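You operate a simulated robot arm through the tools that you are given. There is no shell and no other tool. Be economical: measure what you need, move in short steps, check, and stop when the job is done.

You are at the controls of a simulated robot arm. One attempt, no reset.

TASK
Stop mill three at 2 passes, then switch its pump and water off.
Fine: the counter ends on 2; the shaft stands still before its two water valves are shut; leave the other controls as they are.

Only the result counts: the job must be done as asked and must still hold three seconds after the hand-in. Knocking over, shifting, dropping, spilling or breaking anything else fails it.

THE ROBOT
A 7-joint arm with a two-finger parallel gripper, fixed in place. Base frame: the origin is at the foot of the arm, x ahead of it, y to its left, z up. Readings come in m, degrees, newtons and seconds.
With the tool pointing down near the work surface it reaches from about 0.16 to 0.64 m from the base axis. Its first joint turns from -66.0 to 66.0 degrees. Payload 1.57 kg.
Tool frame: the origin (TCP) lies between the finger pads and is the grasp point; the fingertips stand 0.03 m ahead of it; z points along the fingers, y is the line along which they close. The gripper opens to 0.11 m. The fingers are 0.024 m wide and 0.012 m thick; the gripper's body (0.048 by 0.112 m) begins 0.078 m behind the TCP.
Orientation is that of the tool frame in the base frame, as [roll, pitch, yaw] about the fixed x, y, z axes, in that order (R = Rz(yaw) Ry(pitch) Rx(roll)). With the fingers straight down and closing along the base's y, the tool's x points along the base's -x, its y along +y and its z along -z.

THE INTERFACE
- The arm moves only by the tool move_arm. Its arguments are lists of equal length, an entry for each row: "dp": the shift along the base's x, y, z in m, a list of three; "delta_rot": the turn, a rotation vector about the base's x, y, z in degrees, a list of three; "claw": the closure in counts, from 0 (fully open) to 255 (shut). In form: {"dp": [[x, y, z], ...], "delta_rot": [[ax, ay, az], ...], "claw": [claw, ...]}. A call has 1 to 12 rows; each row shifts and turns the commanded pose from where the row before left it. Rows are played at 5 a second. More than 0.05 m and 8.6 degrees between two rows, or a gripper value outside its range, and nothing of the call is played. Where a pose cannot be reached the arm comes as near as it can. A force on the tool above 70 N (or 10 N above the force at the start of the call, whichever is more), or a blocked arm, ends the call early, and 0.2 s more pass. Each finger travels about 0.108 m/s and halts on what it meets, pressing with about 32 N; the grip force reading is that of the motor and also rises with nothing between the fingers. The clock runs only during rows and for 0.2 s after the last one: add rows that do not move to give the fingers time. The reply holds the time, the measured pose of the TCP, the force on the tool along the base axes, the opening and the grip force, in the units named above and with some noise, with the torque about the TCP (base axes, N m) and any sound that the robot's microphone picked up, and new pictures: "show" is both (left out), scene, wrist or none.
- Cameras (640 x 400 px; columns grow to the right, rows downward): "scene" is fixed at [0.1454, -0.3756, 1.4186]; the picture's right is [0.91, -0.41, 0.00], its down [-0.17, -0.38, -0.91] and it looks along [0.37, 0.83, -0.42] (base axes); focal length 351 px, centre (320, 200). "wrist" rides on the gripper at [0.07, 0.016, -0.141] in the tool frame; the picture's right is [-0.23, 0.97, 0.00], its down [-0.86, -0.20, -0.48] and it looks along [-0.47, -0.11, 0.88] (tool axes); focal length 222 px, centre (320, 200). There is no depth. A picture from a camera that has moved, and an enlarged one, comes with that camera's place and axes in the base frame and with its lens.
- enlarge(camera, box): a new picture of the part [left, top, right, bottom] of that camera's present view, enlarged. The clock stands still meanwhile.
- sign_off(): hands the job in; it is judged then, once.

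Go step by step. Nothing tells you positions but the pictures and the camera data: compare them with the known pose of the tool, close in by small moves and look again before you grip or let go. The budget is 120 turns and 200 pictures, counting those below and the enlarged ones. Unless the task says otherwise, let go and move clear before handing in, and close with one line.

The tools are called after "Emit:" by a JSON object that holds its "op" and its "data". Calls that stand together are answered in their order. move_arm: Moves the arm, as the interface text tells. Its arguments: {"type":"object","properties":{"dp":{"type":"array","items":{"type":"array","items":{"type":"number"}}},"delta_rot":{"type":"array","items":{"type":"array","items":{"type":"number"}}},"claw":{"type":"array","items":{"type":"number"}},"show":{"type":"string","enum":["both","scene","wrist","none"]}},"required":["dp","delta_rot","claw"]} The other tools are called the same way: enlarge (camera, box) takes an enlarged picture of a part of a camera's view; sign_off () hands the job in.

At the start:

```text
t: 0.0
eef_pos: [0.3455, 0.0145, 1.3017]
orientation: [179.9, 0.0, -180.0]
force: [-0.6, 0.7, -0.4]
wrist_torque: [0.02, 0.02, 0.01]
finger_gap: 0.1099
grip_force: 0.1
```

scene: 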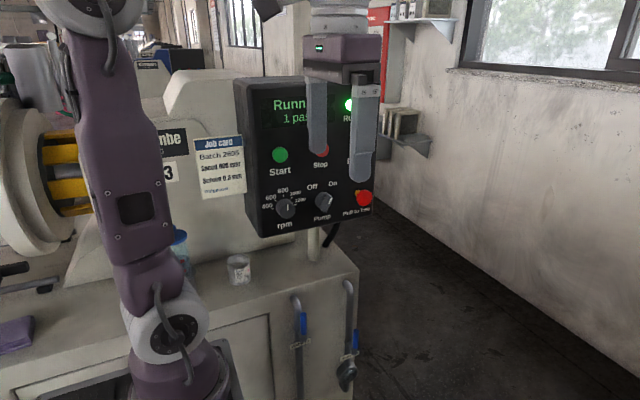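
wrist: 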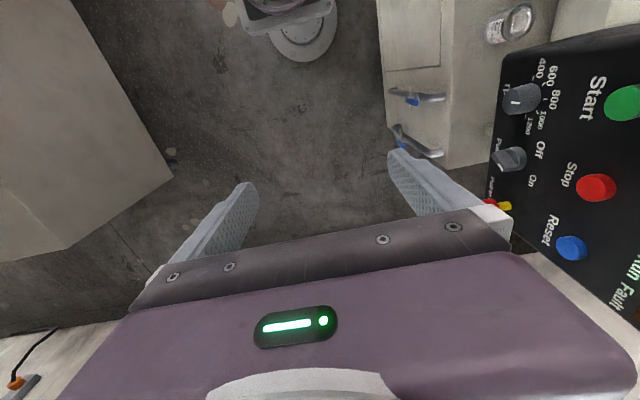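

I see a control panel showing "Running, 1 pass", with Start/Stop/Reset buttons, rpm and pump knobs, an emergency stop, and two blue-handled valves below. I'll enlarge the pictures for details first.

Emit:
{"op": "enlarge", "data": {"camera": "scene", "box": [230, 70, 390, 250]}}

Emit:
{"op": "enlarge", "data": {"camera": "scene", "box": [220, 230, 400, 400]}}

Emit:
{"op": "enlarge", "data": {"camera": "wrist", "box": [370, 0, 640, 300]}}

Emit:
{"op": "enlarge", "data": {"camera": "scene", "box": [0, 100, 250, 330]}}

```text
2.22 times, centred on (310, 160) of scene
camera zoom: at [0.1454, -0.3756, 1.4186], right [0.91, -0.41, 0.0], down [-0.17, -0.38, -0.91], along [0.37, 0.83, -0.42], focal length 780 px, centre (342, 289)
```

zoom: 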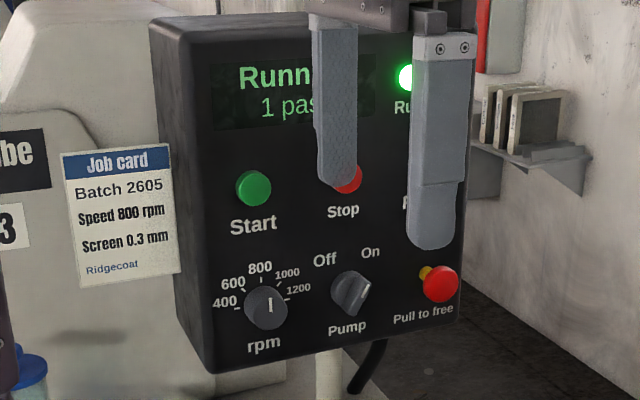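

```text
2.35 times, centred on (310, 315) of scene
camera zoom: at [0.1454, -0.3756, 1.4186], right [0.91, -0.41, 0.0], down [-0.17, -0.38, -0.91], along [0.37, 0.83, -0.42], focal length 826 px, centre (344, -71)
```

zoom: 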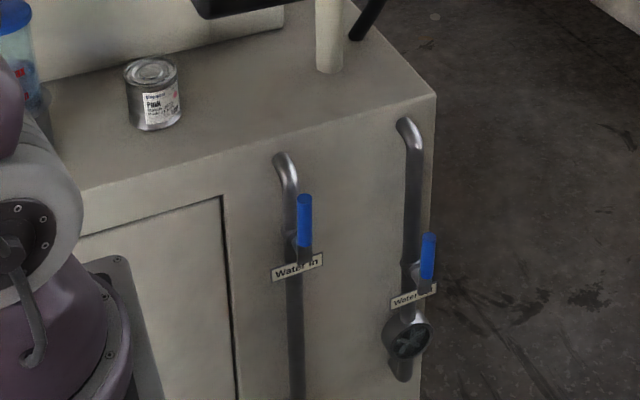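

```text
1.33 times, centred on (505, 150) of wrist
camera zoom: at [0.2757, 0.0327, 1.4399], right [0.23, 0.97, 0.0], down [0.86, -0.2, 0.48], along [0.47, -0.11, -0.88], focal length 296 px, centre (73, 267)
```

zoom: 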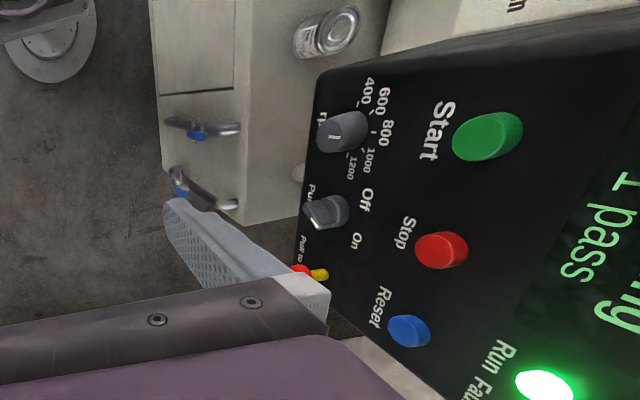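

```text
1.74 times, centred on (125, 215) of scene
camera zoom: at [0.1454, -0.3756, 1.4186], right [0.91, -0.41, 0.0], down [-0.17, -0.38, -0.91], along [0.37, 0.83, -0.42], focal length 610 px, centre (659, 174)
```

zoom: 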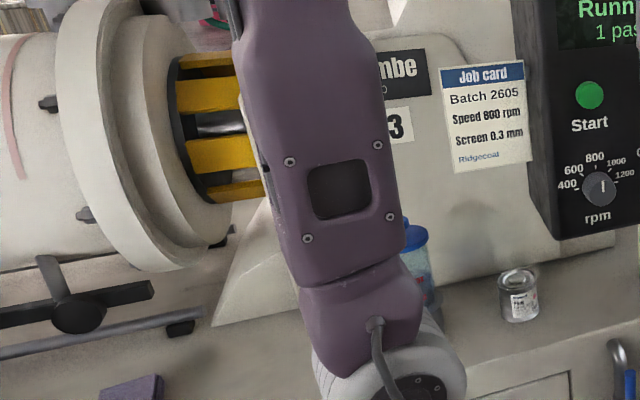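

The panel appears yawed about -17°, with Stop near (0.46, 0.32, 1.19). I'll swing the tool to face the panel with the fingers closed, staying clear of it.

Emit:
{"op": "move_arm", "data": {"dp": [[0.004, 0.004, -0.008], [0.004, 0.004, -0.008], [0.004, 0.004, -0.008], [0.004, 0.004, -0.008], [0.004, 0.004, -0.008], [0.004, 0.004, -0.008], [0.004, 0.004, -0.008], [0.004, 0.004, -0.008], [0.004, 0.004, -0.008], [0.004, 0.004, -0.008], [0.004, 0.004, -0.008]], "delta_rot": [[8.18, 0, 0], [8.18, 0, 0], [8.18, 0, 0], [8.18, 0, 0], [8.18, 0, 0], [8.18, 0, 0], [8.18, 0, 0], [8.18, 0, 0], [8.18, 0, 0], [8.18, 0, 0], [8.2, 0, 0]], "claw": [255, 255, 255, 255, 255, 255, 255, 255, 255, 255, 255]}}

```text
t: 2.4
eef_pos: [0.3896, 0.0592, 1.212]
orientation: [89.9, 0.0, -180.0]
force: [0.1, -0.6, -0.1]
wrist_torque: [0.02, 0.0, -0.01]
finger_gap: 0.0
grip_force: 21.6
camera wrist: at [0.3201, -0.0809, 1.2269], right [0.23, 0.0, 0.97], down [0.86, -0.48, -0.2], along [0.47, 0.88, -0.11], focal length 222 px, centre (320, 200)
```

scene: 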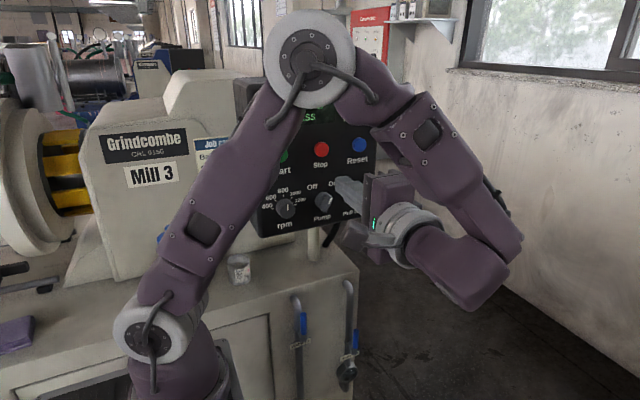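
wrist: 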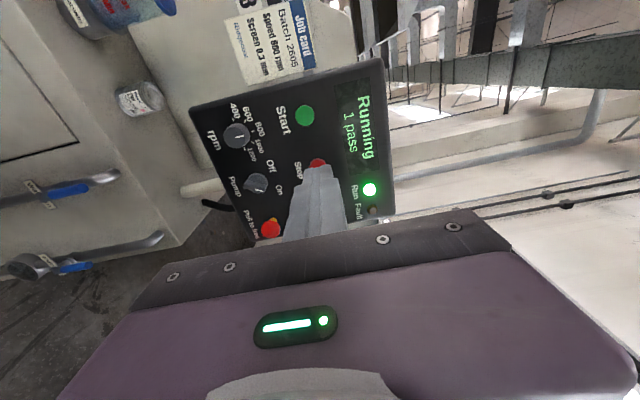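

Stop is confirmed near (0.463, 0.327, 1.189) and the counter still reads 1. I'll yaw the tool square to the panel and hover in front of Stop.

Emit:
{"op": "move_arm", "data": {"dp": [[0.011, 0.042, -0.006], [0.011, 0.042, -0.006], [0.011, 0.042, -0.006], [0.012, 0.044, -0.006]], "delta_rot": [[0, 0, -8.5], [0, 0, -8.4], [0, 0, 0], [0, 0, 0]], "claw": [255, 255, 255, 255]}}

```text
t: 3.4
eef_pos: [0.4332, 0.2289, 1.1878]
orientation: [90.0, 0.0, 163.0]
force: [-0.2, 0.2, 0.5]
wrist_torque: [0.01, -0.01, 0.0]
finger_gap: 0.0
grip_force: 21.7
camera wrist: at [0.3264, 0.116, 1.2028], right [0.22, -0.07, 0.97], down [0.68, -0.71, -0.2], along [0.7, 0.7, -0.11], focal length 222 px, centre (320, 200)
```

scene: 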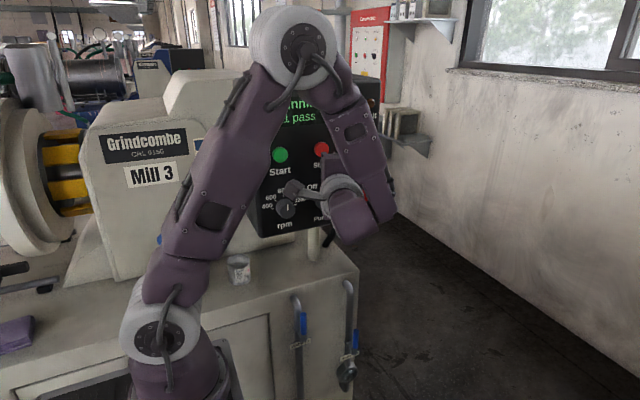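
wrist: 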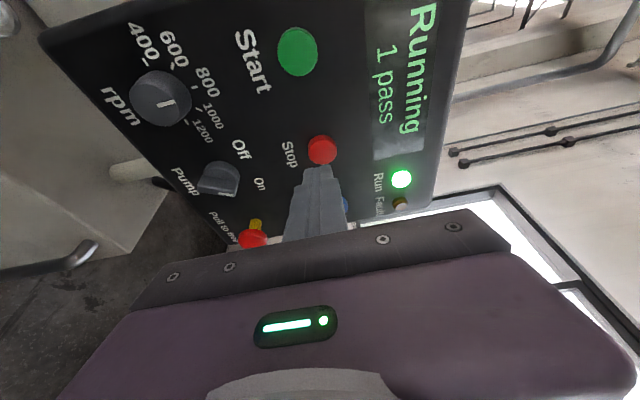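

The tool is aligned with Stop. I'll close to about 2 cm and wait for the counter to reach 2.

Emit:
{"op": "move_arm", "data": {"dp": [[0.0065, 0.0215, 0.0005], [0.0065, 0.0215, 0.0005], [0, 0, 0], [0, 0, 0]], "delta_rot": [[0, 0, 0], [0, 0, 0], [0, 0, 0], [0, 0, 0]], "claw": [255, 255, 255, 255]}}

```text
t: 4.4
eef_pos: [0.4465, 0.2728, 1.1893]
orientation: [89.9, 0.0, 163.1]
force: [-0.5, 0.0, 0.6]
wrist_torque: [-0.05, -0.04, 0.01]
finger_gap: 0.0
grip_force: 21.3
camera wrist: at [0.3393, 0.1589, 1.2036], right [0.22, -0.07, 0.97], down [0.68, -0.71, -0.2], along [0.7, 0.7, -0.11], focal length 222 px, centre (320, 200)
```

scene: 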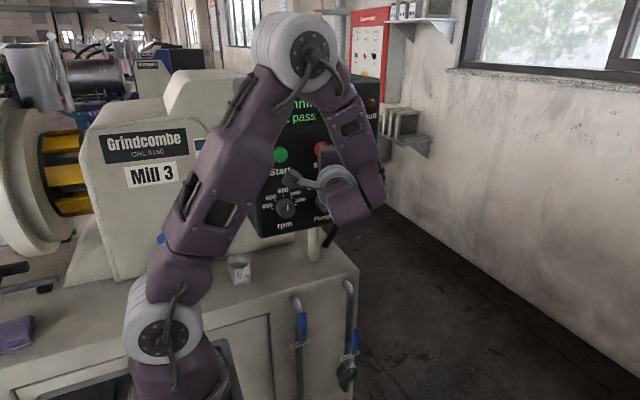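
wrist: 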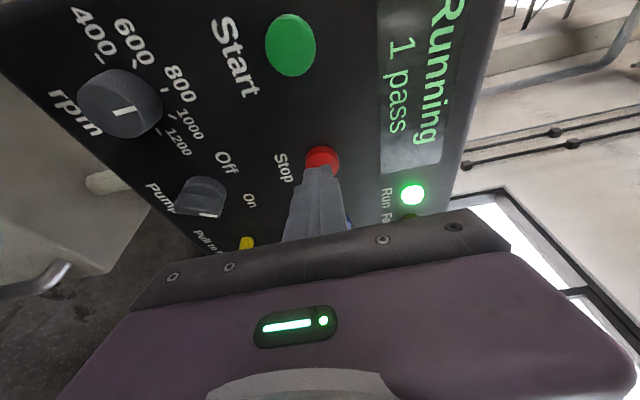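

Well placed in front of Stop and the display is readable. Now I wait.

Emit:
{"op": "move_arm", "data": {"dp": [[0, 0, 0], [0, 0, 0], [0, 0, 0], [0, 0, 0], [0, 0, 0], [0, 0, 0], [0, 0, 0], [0, 0, 0], [0, 0, 0]], "delta_rot": [[0, 0, 0], [0, 0, 0], [0, 0, 0], [0, 0, 0], [0, 0, 0], [0, 0, 0], [0, 0, 0], [0, 0, 0], [0, 0, 0]], "claw": [255, 255, 255, 255, 255, 255, 255, 255, 255], "show": "wrist"}}

```text
t: 6.4
eef_pos: [0.446, 0.272, 1.1896]
orientation: [90.0, 0.0, 163.1]
force: [1.0, 0.1, -0.1]
wrist_torque: [-0.04, -0.03, 0.0]
finger_gap: 0.0001
grip_force: 21.9
camera wrist: at [0.3393, 0.1587, 1.2036], right [0.22, -0.07, 0.97], down [0.68, -0.71, -0.2], along [0.7, 0.7, -0.11], focal length 222 px, centre (320, 200)
```

wrist: 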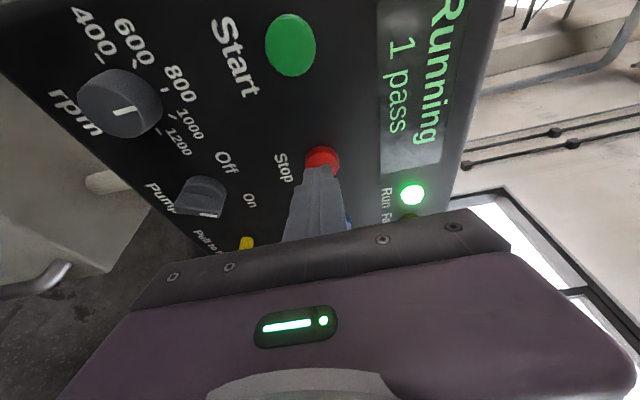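

Still 1 pass; keep waiting.

Emit:
{"op": "move_arm", "data": {"dp": [[0, 0, 0], [0, 0, 0], [0, 0, 0], [0, 0, 0], [0, 0, 0], [0, 0, 0], [0, 0, 0], [0, 0, 0], [0, 0, 0]], "delta_rot": [[0, 0, 0], [0, 0, 0], [0, 0, 0], [0, 0, 0], [0, 0, 0], [0, 0, 0], [0, 0, 0], [0, 0, 0], [0, 0, 0]], "claw": [255, 255, 255, 255, 255, 255, 255, 255, 255], "show": "wrist"}}

```text
t: 8.4
eef_pos: [0.4475, 0.2722, 1.1887]
orientation: [90.0, 0.0, 163.1]
force: [-0.7, 0.1, -0.8]
wrist_torque: [-0.01, 0.0, 0.0]
finger_gap: 0.0
grip_force: 21.3
camera wrist: at [0.3393, 0.1587, 1.2036], right [0.22, -0.07, 0.97], down [0.68, -0.71, -0.2], along [0.7, 0.7, -0.11], focal length 222 px, centre (320, 200)
```

wrist: 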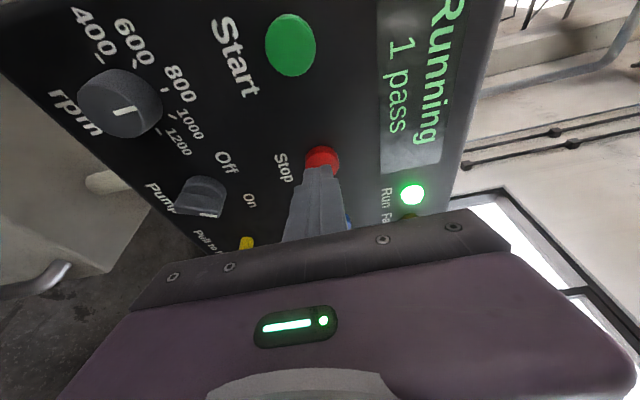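

Still 1; waiting further.

Emit:
{"op": "move_arm", "data": {"dp": [[0, 0, 0], [0, 0, 0], [0, 0, 0], [0, 0, 0], [0, 0, 0], [0, 0, 0], [0, 0, 0], [0, 0, 0], [0, 0, 0], [0, 0, 0], [0, 0, 0], [0, 0, 0]], "delta_rot": [[0, 0, 0], [0, 0, 0], [0, 0, 0], [0, 0, 0], [0, 0, 0], [0, 0, 0], [0, 0, 0], [0, 0, 0], [0, 0, 0], [0, 0, 0], [0, 0, 0], [0, 0, 0]], "claw": [255, 255, 255, 255, 255, 255, 255, 255, 255, 255, 255, 255], "show": "wrist"}}

```text
t: 11.0
eef_pos: [0.4468, 0.2723, 1.1879]
orientation: [90.0, 0.0, 163.1]
force: [-0.7, -0.4, 0.8]
wrist_torque: [0.02, -0.01, -0.03]
finger_gap: 0.0001
grip_force: 21.3
camera wrist: at [0.3393, 0.1587, 1.2036], right [0.22, -0.07, 0.97], down [0.68, -0.71, -0.2], along [0.7, 0.7, -0.11], focal length 222 px, centre (320, 200)
```

wrist: 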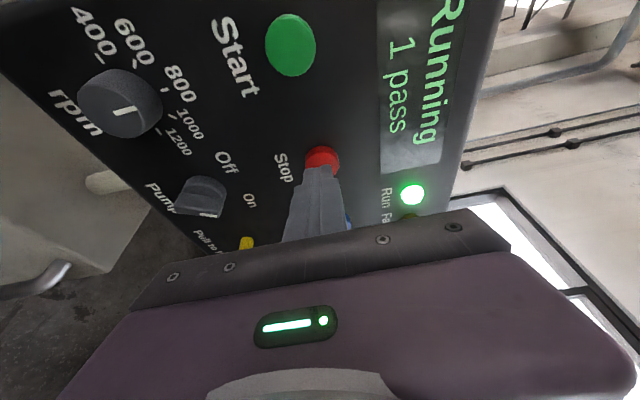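

Still 1; the period is over 10 s, so 2.6 s waits are safe.

Emit:
{"op": "move_arm", "data": {"dp": [[0, 0, 0], [0, 0, 0], [0, 0, 0], [0, 0, 0], [0, 0, 0], [0, 0, 0], [0, 0, 0], [0, 0, 0], [0, 0, 0], [0, 0, 0], [0, 0, 0], [0, 0, 0]], "delta_rot": [[0, 0, 0], [0, 0, 0], [0, 0, 0], [0, 0, 0], [0, 0, 0], [0, 0, 0], [0, 0, 0], [0, 0, 0], [0, 0, 0], [0, 0, 0], [0, 0, 0], [0, 0, 0]], "claw": [255, 255, 255, 255, 255, 255, 255, 255, 255, 255, 255, 255], "show": "wrist"}}

```text
t: 13.6
eef_pos: [0.4468, 0.2731, 1.1885]
orientation: [90.1, 0.0, 163.1]
force: [-0.8, 0.3, 0.0]
wrist_torque: [0.0, 0.01, 0.03]
finger_gap: 0.0
grip_force: 21.3
camera wrist: at [0.3393, 0.1588, 1.2036], right [0.22, -0.07, 0.97], down [0.68, -0.71, -0.2], along [0.7, 0.7, -0.11], focal length 222 px, centre (320, 200)
```

wrist: 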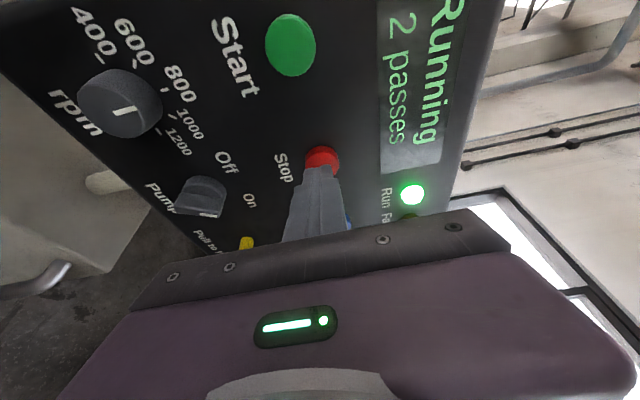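

The counter just turned to 2. I press Stop now, pushing in along the panel normal and then backing off.

Emit:
{"op": "move_arm", "data": {"dp": [[0.0035, 0.0115, 0], [0.0018, 0.0058, 0], [0.0015, 0.0048, 0], [0.0012, 0.0038, 0], [0.0012, 0.0038, 0]], "delta_rot": [[0, 0, 0], [0, 0, 0], [0, 0, 0], [0, 0, 0], [0, 0, 0]], "claw": [255, 255, 255, 255, 255], "show": "wrist"}}

```text
t: 14.8
eef_pos: [0.4569, 0.3004, 1.1885]
orientation: [89.9, 0.0, 163.1]
force: [-0.1, -0.7, -0.5]
wrist_torque: [0.01, 0.0, 0.04]
finger_gap: 0.0
grip_force: 21.0
camera wrist: at [0.3486, 0.1879, 1.2036], right [0.22, -0.07, 0.97], down [0.68, -0.71, -0.2], along [0.7, 0.7, -0.11], focal length 222 px, centre (320, 200)
```

wrist: 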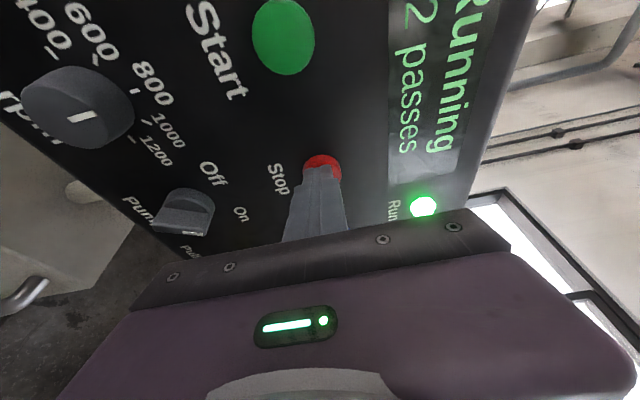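

No contact yet; continue straight in with small steps.

Emit:
{"op": "move_arm", "data": {"dp": [[0.0012, 0.0038, 0], [0.0012, 0.0038, 0], [0.0012, 0.0038, 0], [0.0012, 0.0038, 0], [0.0012, 0.0038, 0]], "delta_rot": [[0, 0, 0], [0, 0, 0], [0, 0, 0], [0, 0, 0], [0, 0, 0]], "claw": [255, 255, 255, 255, 255], "show": "wrist"}}

```text
t: 15.8
eef_pos: [0.4635, 0.3085, 1.1868]
orientation: [90.3, 0.0, 162.4]
force: [-8.9, -43.4, 1.7]
wrist_torque: [0.2, -0.11, 0.82]
finger_gap: 0.0
grip_force: 21.0
heard: click
stopped in row 5: the force on the tool passed its limit at 89 N (the readings are from after the stop); the commanded pose is now the measured one
camera wrist: at [0.3547, 0.1961, 1.2031], right [0.22, -0.06, 0.97], down [0.67, -0.72, -0.2], along [0.71, 0.7, -0.11], focal length 222 px, centre (320, 200)
```

wrist: 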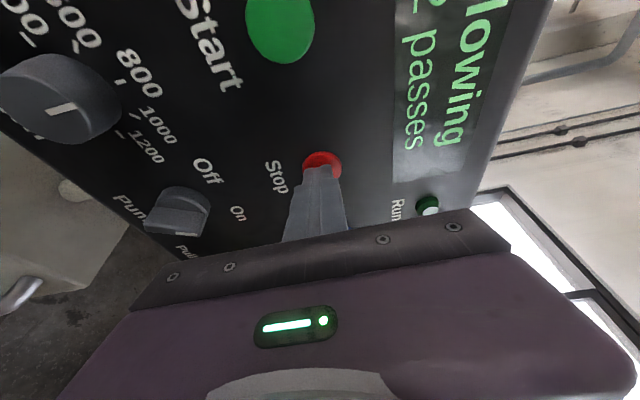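

Click heard and the display reads "Slowing, 2 passes". I back straight off while the shaft coasts down.

Emit:
{"op": "move_arm", "data": {"dp": [[-0.003, -0.009, 0], [-0.007, -0.024, 0], [-0.009, -0.028, 0], [-0.012, -0.038, 0], [0, 0, 0], [0, 0, 0], [0, 0, 0], [0, 0, 0]], "delta_rot": [[0, 0, 0], [0, 0, 0], [0, 0, 0], [0, 0, 0], [0, 0, 0], [0, 0, 0], [0, 0, 0], [0, 0, 0]], "claw": [255, 255, 255, 255, 255, 255, 255, 255]}}

```text
t: 17.6
eef_pos: [0.4303, 0.2163, 1.19]
orientation: [90.3, 0.1, 163.0]
force: [-0.2, -0.3, -0.2]
wrist_torque: [-0.02, -0.03, -0.01]
finger_gap: 0.0001
grip_force: 21.9
camera wrist: at [0.3223, 0.1021, 1.2041], right [0.22, -0.06, 0.97], down [0.68, -0.71, -0.2], along [0.7, 0.7, -0.11], focal length 222 px, centre (320, 200)
```

scene: 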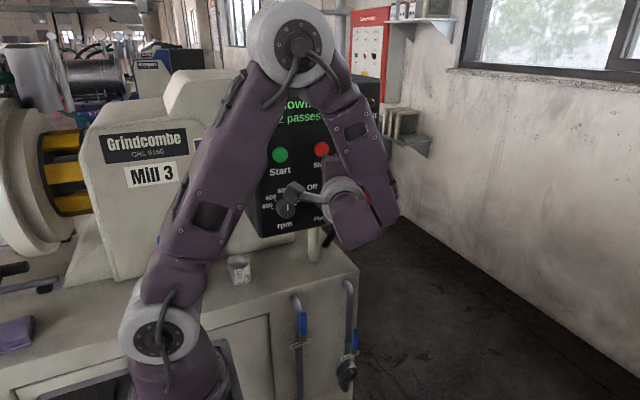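
wrist: 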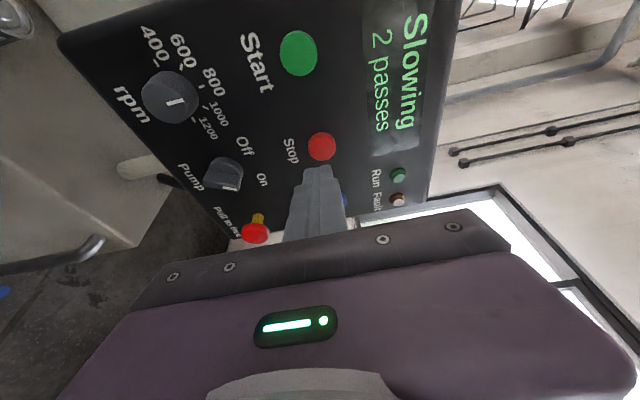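

The mill is slowing with 2 passes on the counter. Meanwhile I measure the pump knob.

Emit:
{"op": "enlarge", "data": {"camera": "wrist", "box": [130, 50, 330, 260]}}

Emit:
{"op": "enlarge", "data": {"camera": "scene", "box": [250, 80, 400, 240]}}

```text
1.90 times, centred on (230, 155) of wrist
camera zoom: at [0.3223, 0.1021, 1.2041], right [0.22, -0.06, 0.97], down [0.68, -0.71, -0.2], along [0.7, 0.7, -0.11], focal length 423 px, centre (491, 286)
```

zoom: 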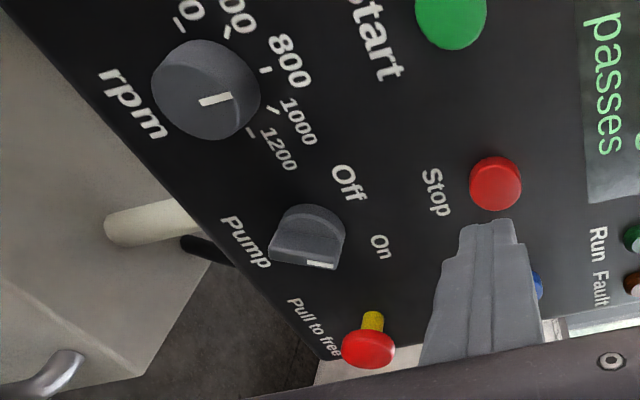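

```text
2.50 times, centred on (325, 160) of scene
camera zoom: at [0.1454, -0.3756, 1.4186], right [0.91, -0.41, 0.0], down [-0.17, -0.38, -0.91], along [0.37, 0.83, -0.42], focal length 877 px, centre (308, 300)
```

zoom: 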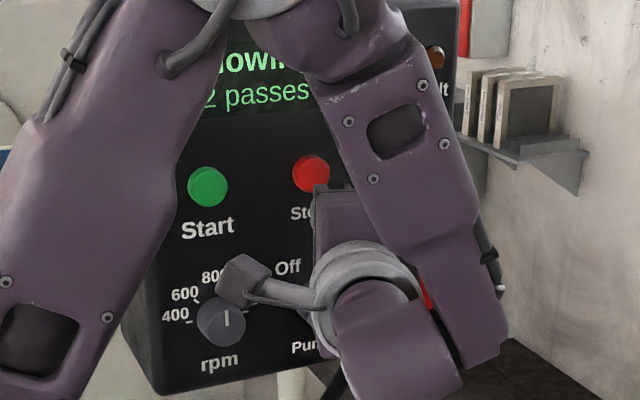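

The pump knob sits below Stop. I move down in front of it, keeping my distance, for a closer look at its bar.

Emit:
{"op": "move_arm", "data": {"dp": [[0, 0, -0.04], [0, 0, -0.04], [0, 0, -0.035], [0, 0, 0]], "delta_rot": [[0, 0, 0], [0, 0, 0], [0, 0, 0], [0, 0, 0]], "claw": [100, 100, 100, 100]}}

Emit:
{"op": "enlarge", "data": {"camera": "wrist", "box": [220, 60, 420, 240]}}

```text
t: 18.6
eef_pos: [0.4311, 0.2159, 1.0723]
orientation: [90.2, 0.1, 163.0]
force: [0.6, -0.1, 0.0]
wrist_torque: [-0.03, 0.03, 0.0]
finger_gap: 0.0668
grip_force: 0.0
camera wrist: at [0.3228, 0.1022, 1.0878], right [0.22, -0.06, 0.97], down [0.68, -0.71, -0.2], along [0.7, 0.7, -0.11], focal length 222 px, centre (320, 200)
```

scene: 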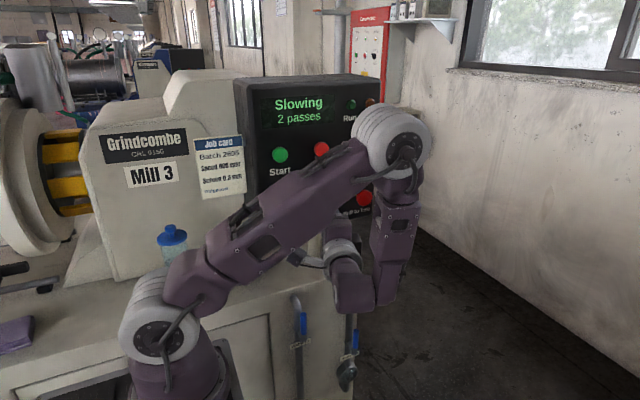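
wrist: 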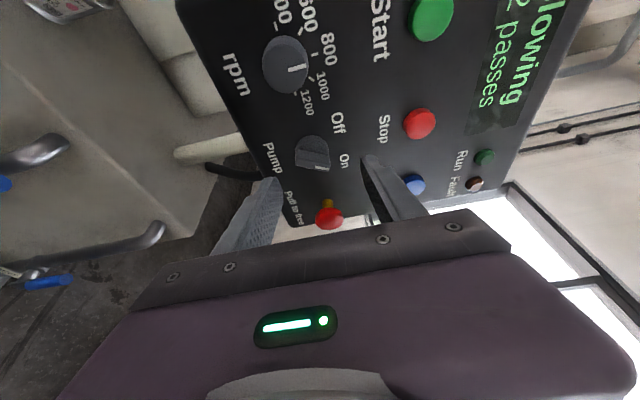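

```text
2.22 times, centred on (320, 150) of wrist
camera zoom: at [0.3228, 0.1022, 1.0878], right [0.22, -0.06, 0.97], down [0.68, -0.71, -0.2], along [0.7, 0.7, -0.11], focal length 494 px, centre (320, 311)
```

zoom: 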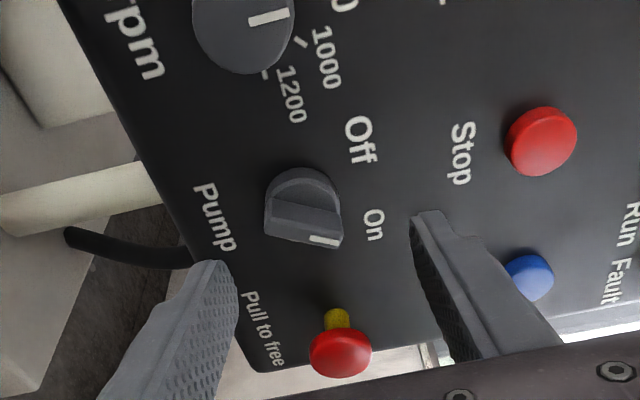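

The pump bar points about 30° right of vertical (On), and Off is about 30° left. The display still reads Slowing. I roll the tool 60° CCW so the fingers straddle the bar, and centre on the knob.

Emit:
{"op": "move_arm", "data": {"dp": [[0.004, -0.001, -0.013], [0, 0, 0], [0, 0, 0], [0, 0, 0], [0, 0, 0], [0, 0, 0], [0, 0, 0], [0, 0, 0], [0, 0, 0]], "delta_rot": [[-2.19, -7.17, 0], [-2.19, -7.17, 0], [-2.19, -7.17, 0], [-2.19, -7.17, 0], [-2.19, -7.17, 0], [-2.19, -7.17, 0], [-2.19, -7.17, 0], [-2.19, -7.17, 0], [0, 0, 0]], "claw": [130, 130, 130, 130, 130, 130, 130, 130, 130]}}

Emit:
{"op": "enlarge", "data": {"camera": "wrist", "box": [220, 60, 420, 240]}}

```text
t: 20.6
eef_pos: [0.4346, 0.2141, 1.0606]
orientation: [90.3, 60.2, 163.2]
force: [0.4, 0.3, -0.1]
wrist_torque: [0.01, -0.01, 0.04]
finger_gap: 0.0538
grip_force: 0.0
camera wrist: at [0.3459, 0.0956, 1.0064], right [-0.7, 0.22, 0.68], down [0.43, -0.63, 0.64], along [0.57, 0.74, 0.35], focal length 222 px, centre (320, 200)
```

scene: 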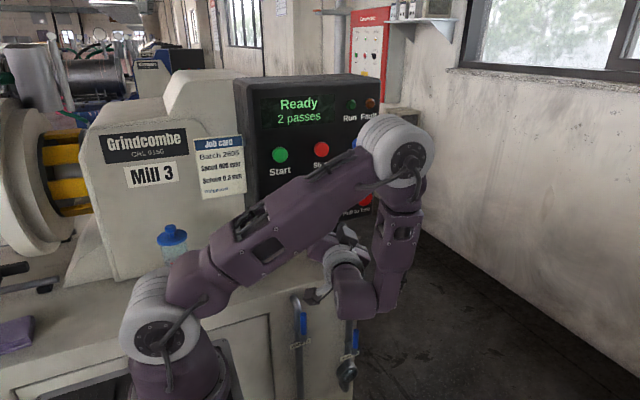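
wrist: 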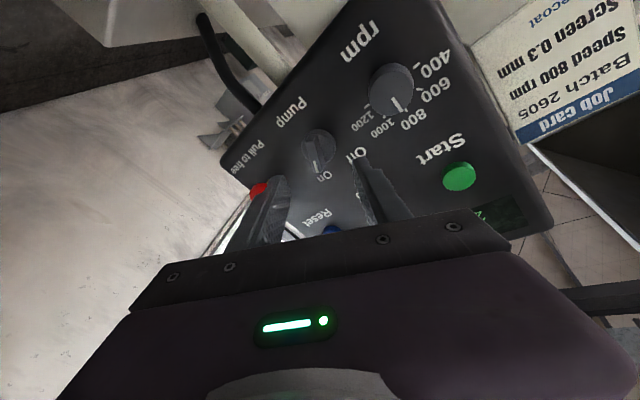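

```text
2.22 times, centred on (320, 150) of wrist
camera zoom: at [0.3459, 0.0956, 1.0064], right [-0.7, 0.22, 0.68], down [0.43, -0.63, 0.64], along [0.57, 0.74, 0.35], focal length 494 px, centre (320, 311)
```

zoom: 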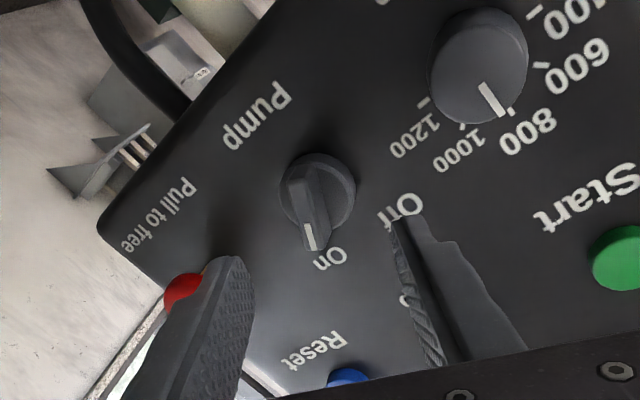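

The display now reads Ready, 2 passes, so the shaft has stopped. The fingers straddle the bar well; I advance partway.

Emit:
{"op": "move_arm", "data": {"dp": [[0.009, 0.018, 0], [0.006, 0.019, 0], [0.006, 0.019, 0], [0, 0, 0]], "delta_rot": [[0, 0, 0], [0, 0, 0], [0, 0, 0], [0, 0, 0]], "claw": [130, 130, 130, 130], "show": "wrist"}}

Emit:
{"op": "enlarge", "data": {"camera": "wrist", "box": [220, 60, 420, 240]}}

```text
t: 21.6
eef_pos: [0.4553, 0.2718, 1.0594]
orientation: [90.3, 60.0, 163.0]
force: [0.7, -0.6, 0.1]
wrist_torque: [0.01, 0.01, -0.02]
finger_gap: 0.0539
grip_force: 0.1
camera wrist: at [0.3672, 0.1522, 1.0062], right [-0.7, 0.22, 0.68], down [0.43, -0.63, 0.64], along [0.57, 0.74, 0.35], focal length 222 px, centre (320, 200)
```

wrist: 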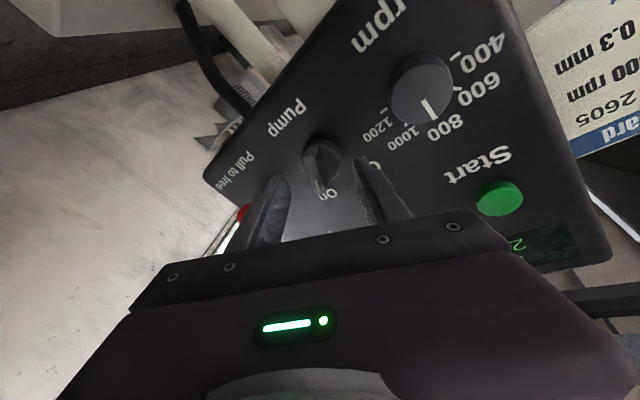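

```text
2.22 times, centred on (320, 150) of wrist
camera zoom: at [0.3672, 0.1522, 1.0062], right [-0.7, 0.22, 0.68], down [0.43, -0.63, 0.64], along [0.57, 0.74, 0.35], focal length 494 px, centre (320, 311)
```

zoom: 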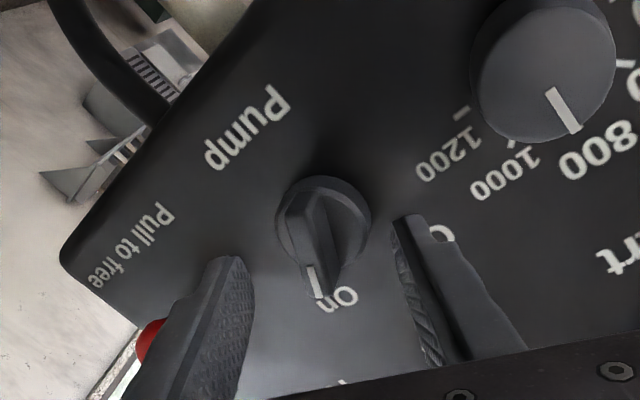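

Alignment with the knob axis is excellent. Advance 3 cm more and look.

Emit:
{"op": "move_arm", "data": {"dp": [[0.003, 0.0096, 0], [0.003, 0.0096, 0], [0.0015, 0.0048, 0], [0.0015, 0.0048, 0], [0, 0, 0]], "delta_rot": [[0, 0, 0], [0, 0, 0], [0, 0, 0], [0, 0, 0], [0, 0, 0]], "claw": [130, 130, 130, 130, 130], "show": "none"}}

Emit:
{"op": "enlarge", "data": {"camera": "wrist", "box": [220, 60, 420, 240]}}

```text
t: 22.8
eef_pos: [0.4648, 0.2997, 1.0592]
orientation: [90.2, 59.9, 163.0]
force: [0.7, 0.1, -0.6]
wrist_torque: [-0.01, -0.05, 0.01]
finger_gap: 0.0536
grip_force: 0.1
```

```text
2.22 times, centred on (320, 150) of wrist
camera zoom: at [0.3761, 0.1806, 1.0064], right [-0.7, 0.22, 0.68], down [0.43, -0.63, 0.64], along [0.57, 0.74, 0.35], focal length 494 px, centre (320, 311)
```

zoom: 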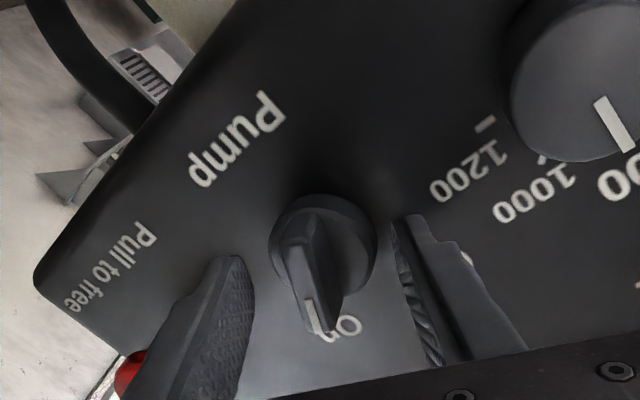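

The wing front is about at fingertip depth; advance another 12 mm, then close on it.

Emit:
{"op": "move_arm", "data": {"dp": [[0.00117, 0.0038, 0], [0.00117, 0.0038, 0], [0.00117, 0.0038, 0], [0, 0, 0]], "delta_rot": [[0, 0, 0], [0, 0, 0], [0, 0, 0], [0, 0, 0]], "claw": [130, 130, 130, 130], "show": "none"}}

Emit:
{"op": "enlarge", "data": {"camera": "wrist", "box": [220, 60, 420, 240]}}

```text
t: 23.6
eef_pos: [0.468, 0.3055, 1.0593]
orientation: [90.5, 60.1, 163.3]
force: [-8.0, -37.8, 7.8]
wrist_torque: [0.72, 0.14, 1.5]
finger_gap: 0.0562
grip_force: 1.7
stopped in row 3: the force on the tool passed its limit at 81 N (the readings are from after the stop); the commanded pose is now the measured one
```

```text
2.22 times, centred on (320, 150) of wrist
camera zoom: at [0.3788, 0.1853, 1.0062], right [-0.7, 0.22, 0.68], down [0.43, -0.63, 0.64], along [0.57, 0.74, 0.35], focal length 494 px, centre (320, 311)
```

zoom: 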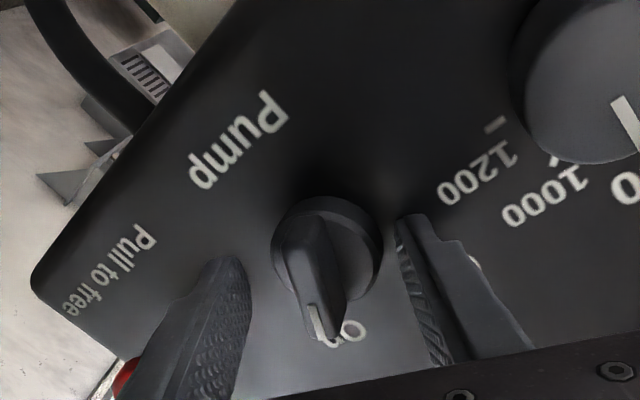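

The fingertips reached the panel face. I back off 9 mm so the pads are on the wing, then close.

Emit:
{"op": "move_arm", "data": {"dp": [[-0.0015, -0.0048, 0], [-0.0012, -0.0038, 0], [0, 0, 0], [0, 0, 0], [0, 0, 0]], "delta_rot": [[0, 0, 0], [0, 0, 0], [0, 0, 0], [0, 0, 0], [0, 0, 0]], "claw": [130, 130, 180, 210, 235], "show": "none"}}

Emit:
{"op": "enlarge", "data": {"camera": "wrist", "box": [220, 60, 420, 240]}}

```text
t: 24.8
eef_pos: [0.4618, 0.3005, 1.06]
orientation: [90.3, 60.0, 163.4]
force: [-22.5, 5.0, 13.9]
wrist_torque: [0.46, -0.17, 0.69]
finger_gap: 0.0327
grip_force: 13.5
```

```text
2.22 times, centred on (320, 150) of wrist
camera zoom: at [0.3748, 0.1801, 1.0066], right [-0.7, 0.21, 0.68], down [0.44, -0.63, 0.64], along [0.57, 0.75, 0.35], focal length 494 px, centre (320, 311)
```

zoom: 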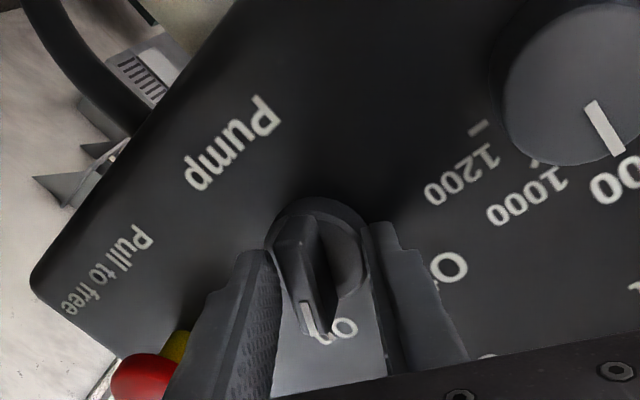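

The fingers have met the 33 mm disc rather than the wing. I open, retreat 8 mm with a small centring shift, and close again on the wing.

Emit:
{"op": "move_arm", "data": {"dp": [[0, 0, 0], [-0.004, -0.0073, 0.001], [0, 0, 0], [0, 0, 0], [0, 0, 0], [0, 0, 0]], "delta_rot": [[0, 0, 0], [0, 0, 0], [0, 0, 0], [0, 0, 0], [0, 0, 0], [0, 0, 0]], "claw": [130, 130, 130, 180, 225, 245], "show": "none"}}

Emit:
{"op": "enlarge", "data": {"camera": "wrist", "box": [220, 60, 420, 240]}}

```text
t: 26.2
eef_pos: [0.4621, 0.2911, 1.0586]
orientation: [91.0, 60.1, 163.3]
force: [15.3, -3.5, -9.8]
wrist_torque: [-0.38, -0.16, -0.22]
finger_gap: 0.0199
grip_force: 8.3
```

```text
2.22 times, centred on (320, 150) of wrist
camera zoom: at [0.3738, 0.1714, 1.006], right [-0.69, 0.22, 0.68], down [0.43, -0.63, 0.64], along [0.58, 0.74, 0.34], focal length 494 px, centre (320, 311)
```

zoom: 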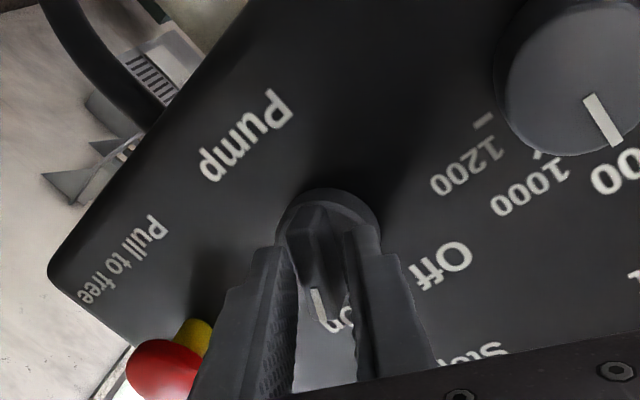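

The pads are now on the wing. I let the fingers settle, correcting the centring slightly.

Emit:
{"op": "move_arm", "data": {"dp": [[0.0018, -0.0005, -0.001], [0, 0, 0], [0, 0, 0]], "delta_rot": [[0, 0, 0], [0, 0, 0], [0, 0, 0]], "claw": [245, 250, 255], "show": "none"}}

Emit:
{"op": "enlarge", "data": {"camera": "wrist", "box": [220, 60, 420, 240]}}

```text
t: 27.0
eef_pos: [0.4659, 0.2906, 1.0576]
orientation: [91.1, 60.0, 163.4]
force: [25.3, -4.4, -14.2]
wrist_torque: [-0.63, -0.2, -0.22]
finger_gap: 0.0143
grip_force: 30.8
```

```text
2.22 times, centred on (320, 150) of wrist
camera zoom: at [0.3759, 0.1711, 1.0047], right [-0.69, 0.22, 0.68], down [0.43, -0.63, 0.64], along [0.58, 0.74, 0.34], focal length 494 px, centre (320, 311)
```

zoom: 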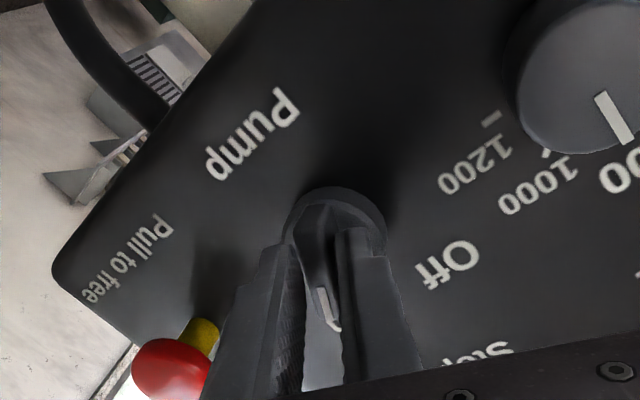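

The wing is gripped (14 mm). I relieve the side force with a small shift, then turn CCW 60°.

Emit:
{"op": "move_arm", "data": {"dp": [[0.0028, -0.0009, -0.0015], [0, 0, 0]], "delta_rot": [[0, 0, 0], [0, 0, 0]], "claw": [255, 255], "show": "none"}}

```text
t: 27.6
eef_pos: [0.4648, 0.2904, 1.0563]
orientation: [90.6, 59.9, 163.4]
force: [7.8, -5.2, -7.9]
wrist_torque: [0.36, -0.2, -0.28]
finger_gap: 0.0143
grip_force: 31.0
```

Side force is down. Now turn CCW in steps.

Emit:
{"op": "move_arm", "data": {"dp": [[0.0008, -0.0002, -0.001], [0, 0, 0], [0, 0, 0], [0, 0, 0]], "delta_rot": [[-2.19, -7.17, 0], [-2.19, -7.17, 0], [-2.19, -7.17, 0], [-2.19, -7.17, 0]], "claw": [255, 255, 255, 255], "show": "none"}}

Emit:
{"op": "enlarge", "data": {"camera": "wrist", "box": [220, 60, 420, 240]}}

```text
t: 28.6
eef_pos: [0.4669, 0.2909, 1.0561]
orientation: [-148.7, 89.8, -76.1]
force: [8.5, -5.3, 1.5]
wrist_torque: [0.62, 0.04, -0.05]
finger_gap: 0.014
grip_force: 29.9
```

```text
2.22 times, centred on (320, 150) of wrist
camera zoom: at [0.4092, 0.1603, 0.9855], right [-0.93, 0.29, 0.23], down [0.05, -0.51, 0.86], along [0.37, 0.81, 0.46], focal length 494 px, centre (320, 311)
```

zoom: 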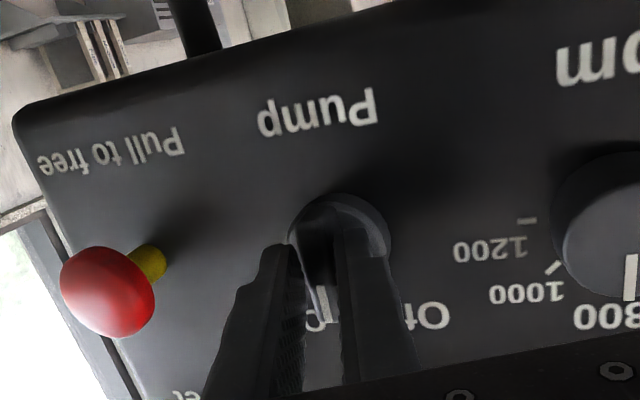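

The knob turns with the gripper. Another 30°.

Emit:
{"op": "move_arm", "data": {"dp": [[0, 0, 0], [0, 0, 0], [0, 0, 0], [0, 0, 0], [0, 0, 0]], "delta_rot": [[-2.19, -7.17, 0], [-2.19, -7.17, 0], [-2.19, -7.17, 0], [-2.19, -7.17, 0], [0, 0, 0]], "claw": [255, 255, 255, 255, 255], "show": "scene"}}

Emit:
{"op": "enlarge", "data": {"camera": "wrist", "box": [220, 60, 420, 240]}}

```text
t: 29.5
eef_pos: [0.4685, 0.2962, 1.0579]
orientation: [-93.6, 69.2, -19.7]
force: [-20.8, -33.3, 7.5]
wrist_torque: [0.52, -0.13, 1.5]
finger_gap: 0.0159
grip_force: 31.5
out of reach, approached as far as the arm can: row 3, 4
stopped in row 4: the force on the tool passed its limit at 109 N (the readings are from after the stop); the commanded pose is now the measured one
```

scene: 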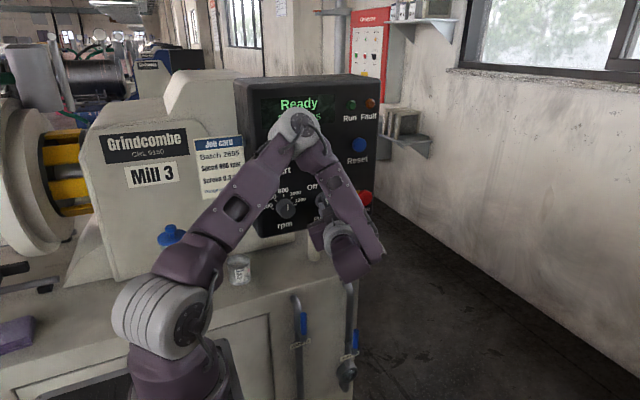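

```text
2.22 times, centred on (320, 150) of wrist
camera zoom: at [0.4386, 0.1576, 0.9887], right [-0.95, 0.28, -0.13], down [-0.24, -0.41, 0.88], along [0.19, 0.87, 0.45], focal length 494 px, centre (320, 311)
```

zoom: 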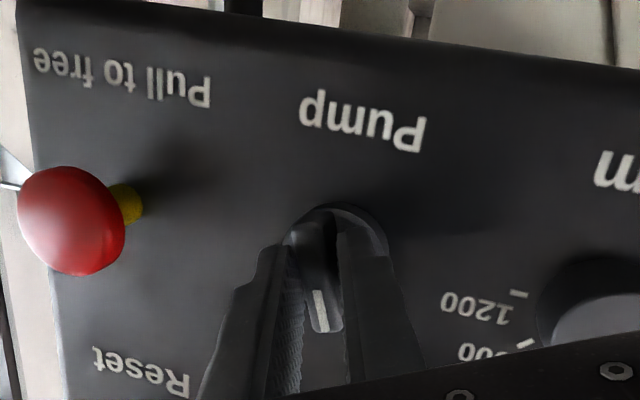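

The wrist reached its joint limit with the knob nearly at Off. I release, back off and look.

Emit:
{"op": "move_arm", "data": {"dp": [[0, 0, 0], [0, 0, 0], [-0.006, -0.019, 0], [-0.009, -0.0285, 0], [-0.009, -0.0285, 0], [0, 0, 0]], "delta_rot": [[0, 0, 0], [0, 0, 0], [0, 0, 0], [0, 0, 0], [0, 0, 0], [0, 0, 0]], "claw": [150, 130, 130, 130, 130, 130]}}

Emit:
{"op": "enlarge", "data": {"camera": "wrist", "box": [220, 60, 420, 240]}}

```text
t: 30.9
eef_pos: [0.4857, 0.2463, 1.0851]
orientation: [-94.2, 69.1, -20.2]
force: [0.5, 0.0, -0.3]
wrist_torque: [-0.02, 0.0, 0.0]
finger_gap: 0.054
grip_force: 0.1
out of reach, approached as far as the arm can: row 3, 4, 5
camera wrist: at [0.4542, 0.1076, 1.016], right [-0.95, 0.28, -0.13], down [-0.24, -0.4, 0.88], along [0.19, 0.87, 0.45], focal length 222 px, centre (320, 200)
```

scene: 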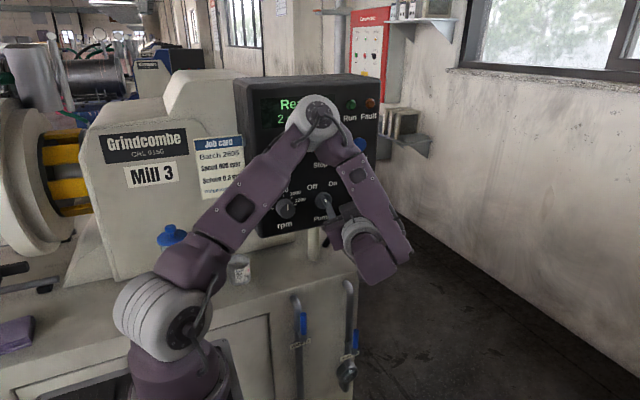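
wrist: 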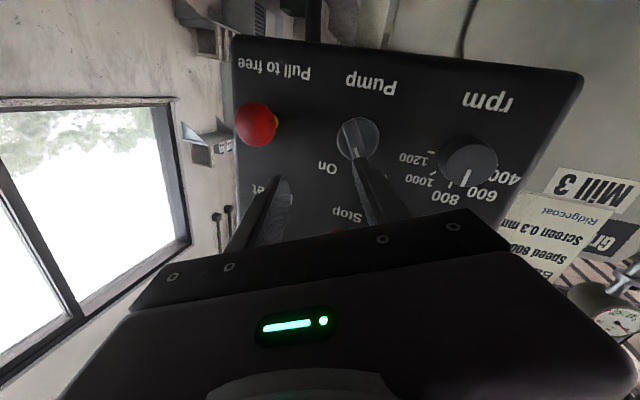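

```text
2.22 times, centred on (320, 150) of wrist
camera zoom: at [0.4542, 0.1076, 1.016], right [-0.95, 0.28, -0.13], down [-0.24, -0.4, 0.88], along [0.19, 0.87, 0.45], focal length 494 px, centre (320, 311)
```

zoom: 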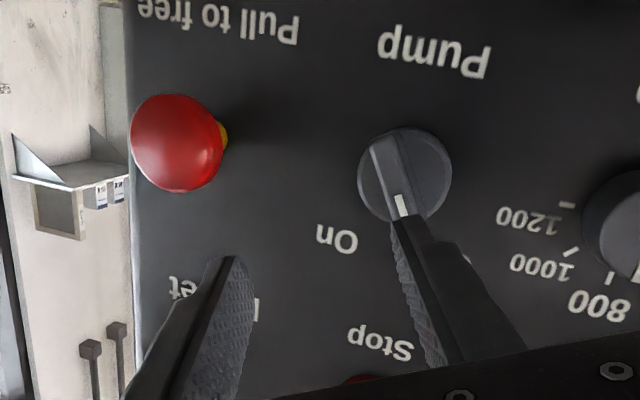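

The knob has turned towards Off; I need an unobstructed look. I roll back into a comfortable wrist posture while clear of the panel.

Emit:
{"op": "move_arm", "data": {"dp": [[0, 0, 0], [-0.003, -0.01, 0], [0, 0, 0], [0, 0, 0], [0, 0, 0], [0, 0, 0], [0, 0, 0], [0, 0, 0], [0, 0, 0]], "delta_rot": [[2.19, 7.17, 0], [2.19, 7.17, 0], [2.19, 7.17, 0], [2.19, 7.17, 0], [2.19, 7.17, 0], [2.19, 7.17, 0], [2.19, 7.17, 0], [2.19, 7.17, 0], [0, 0, 0]], "claw": [130, 130, 130, 130, 130, 130, 130, 130, 130]}}

Emit:
{"op": "enlarge", "data": {"camera": "wrist", "box": [220, 60, 420, 240]}}

```text
t: 32.9
eef_pos: [0.4826, 0.2365, 1.0839]
orientation: [90.4, 50.9, 164.8]
force: [0.6, 0.0, 0.4]
wrist_torque: [0.03, -0.03, 0.01]
finger_gap: 0.0539
grip_force: 0.1
camera wrist: at [0.3902, 0.1159, 1.0388], right [-0.59, 0.17, 0.79], down [0.54, -0.65, 0.54], along [0.6, 0.75, 0.29], focal length 222 px, centre (320, 200)
```

scene: 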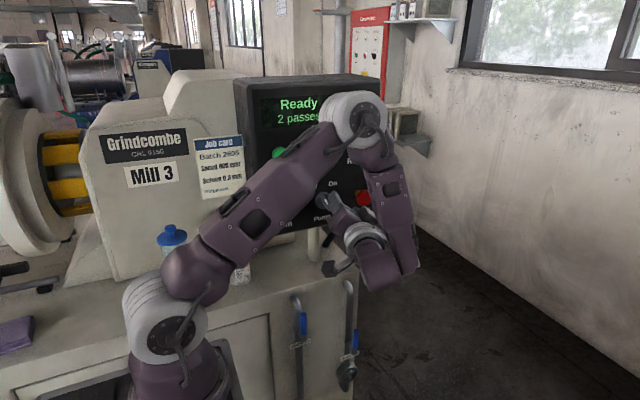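
wrist: 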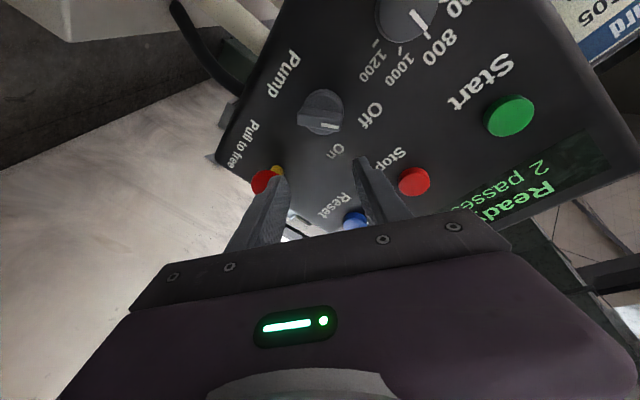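

```text
2.22 times, centred on (320, 150) of wrist
camera zoom: at [0.3902, 0.1159, 1.0388], right [-0.59, 0.17, 0.79], down [0.54, -0.65, 0.54], along [0.6, 0.75, 0.29], focal length 494 px, centre (320, 311)
```

zoom: 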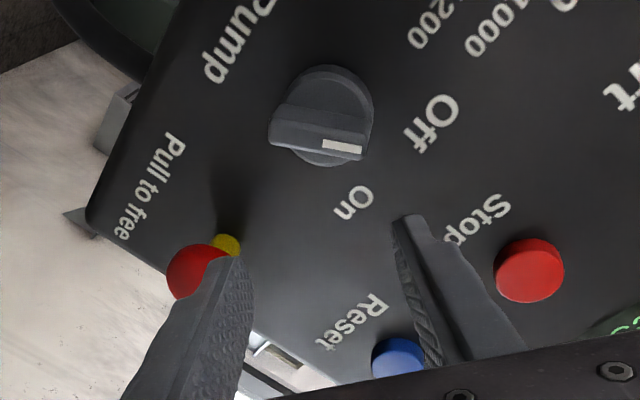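

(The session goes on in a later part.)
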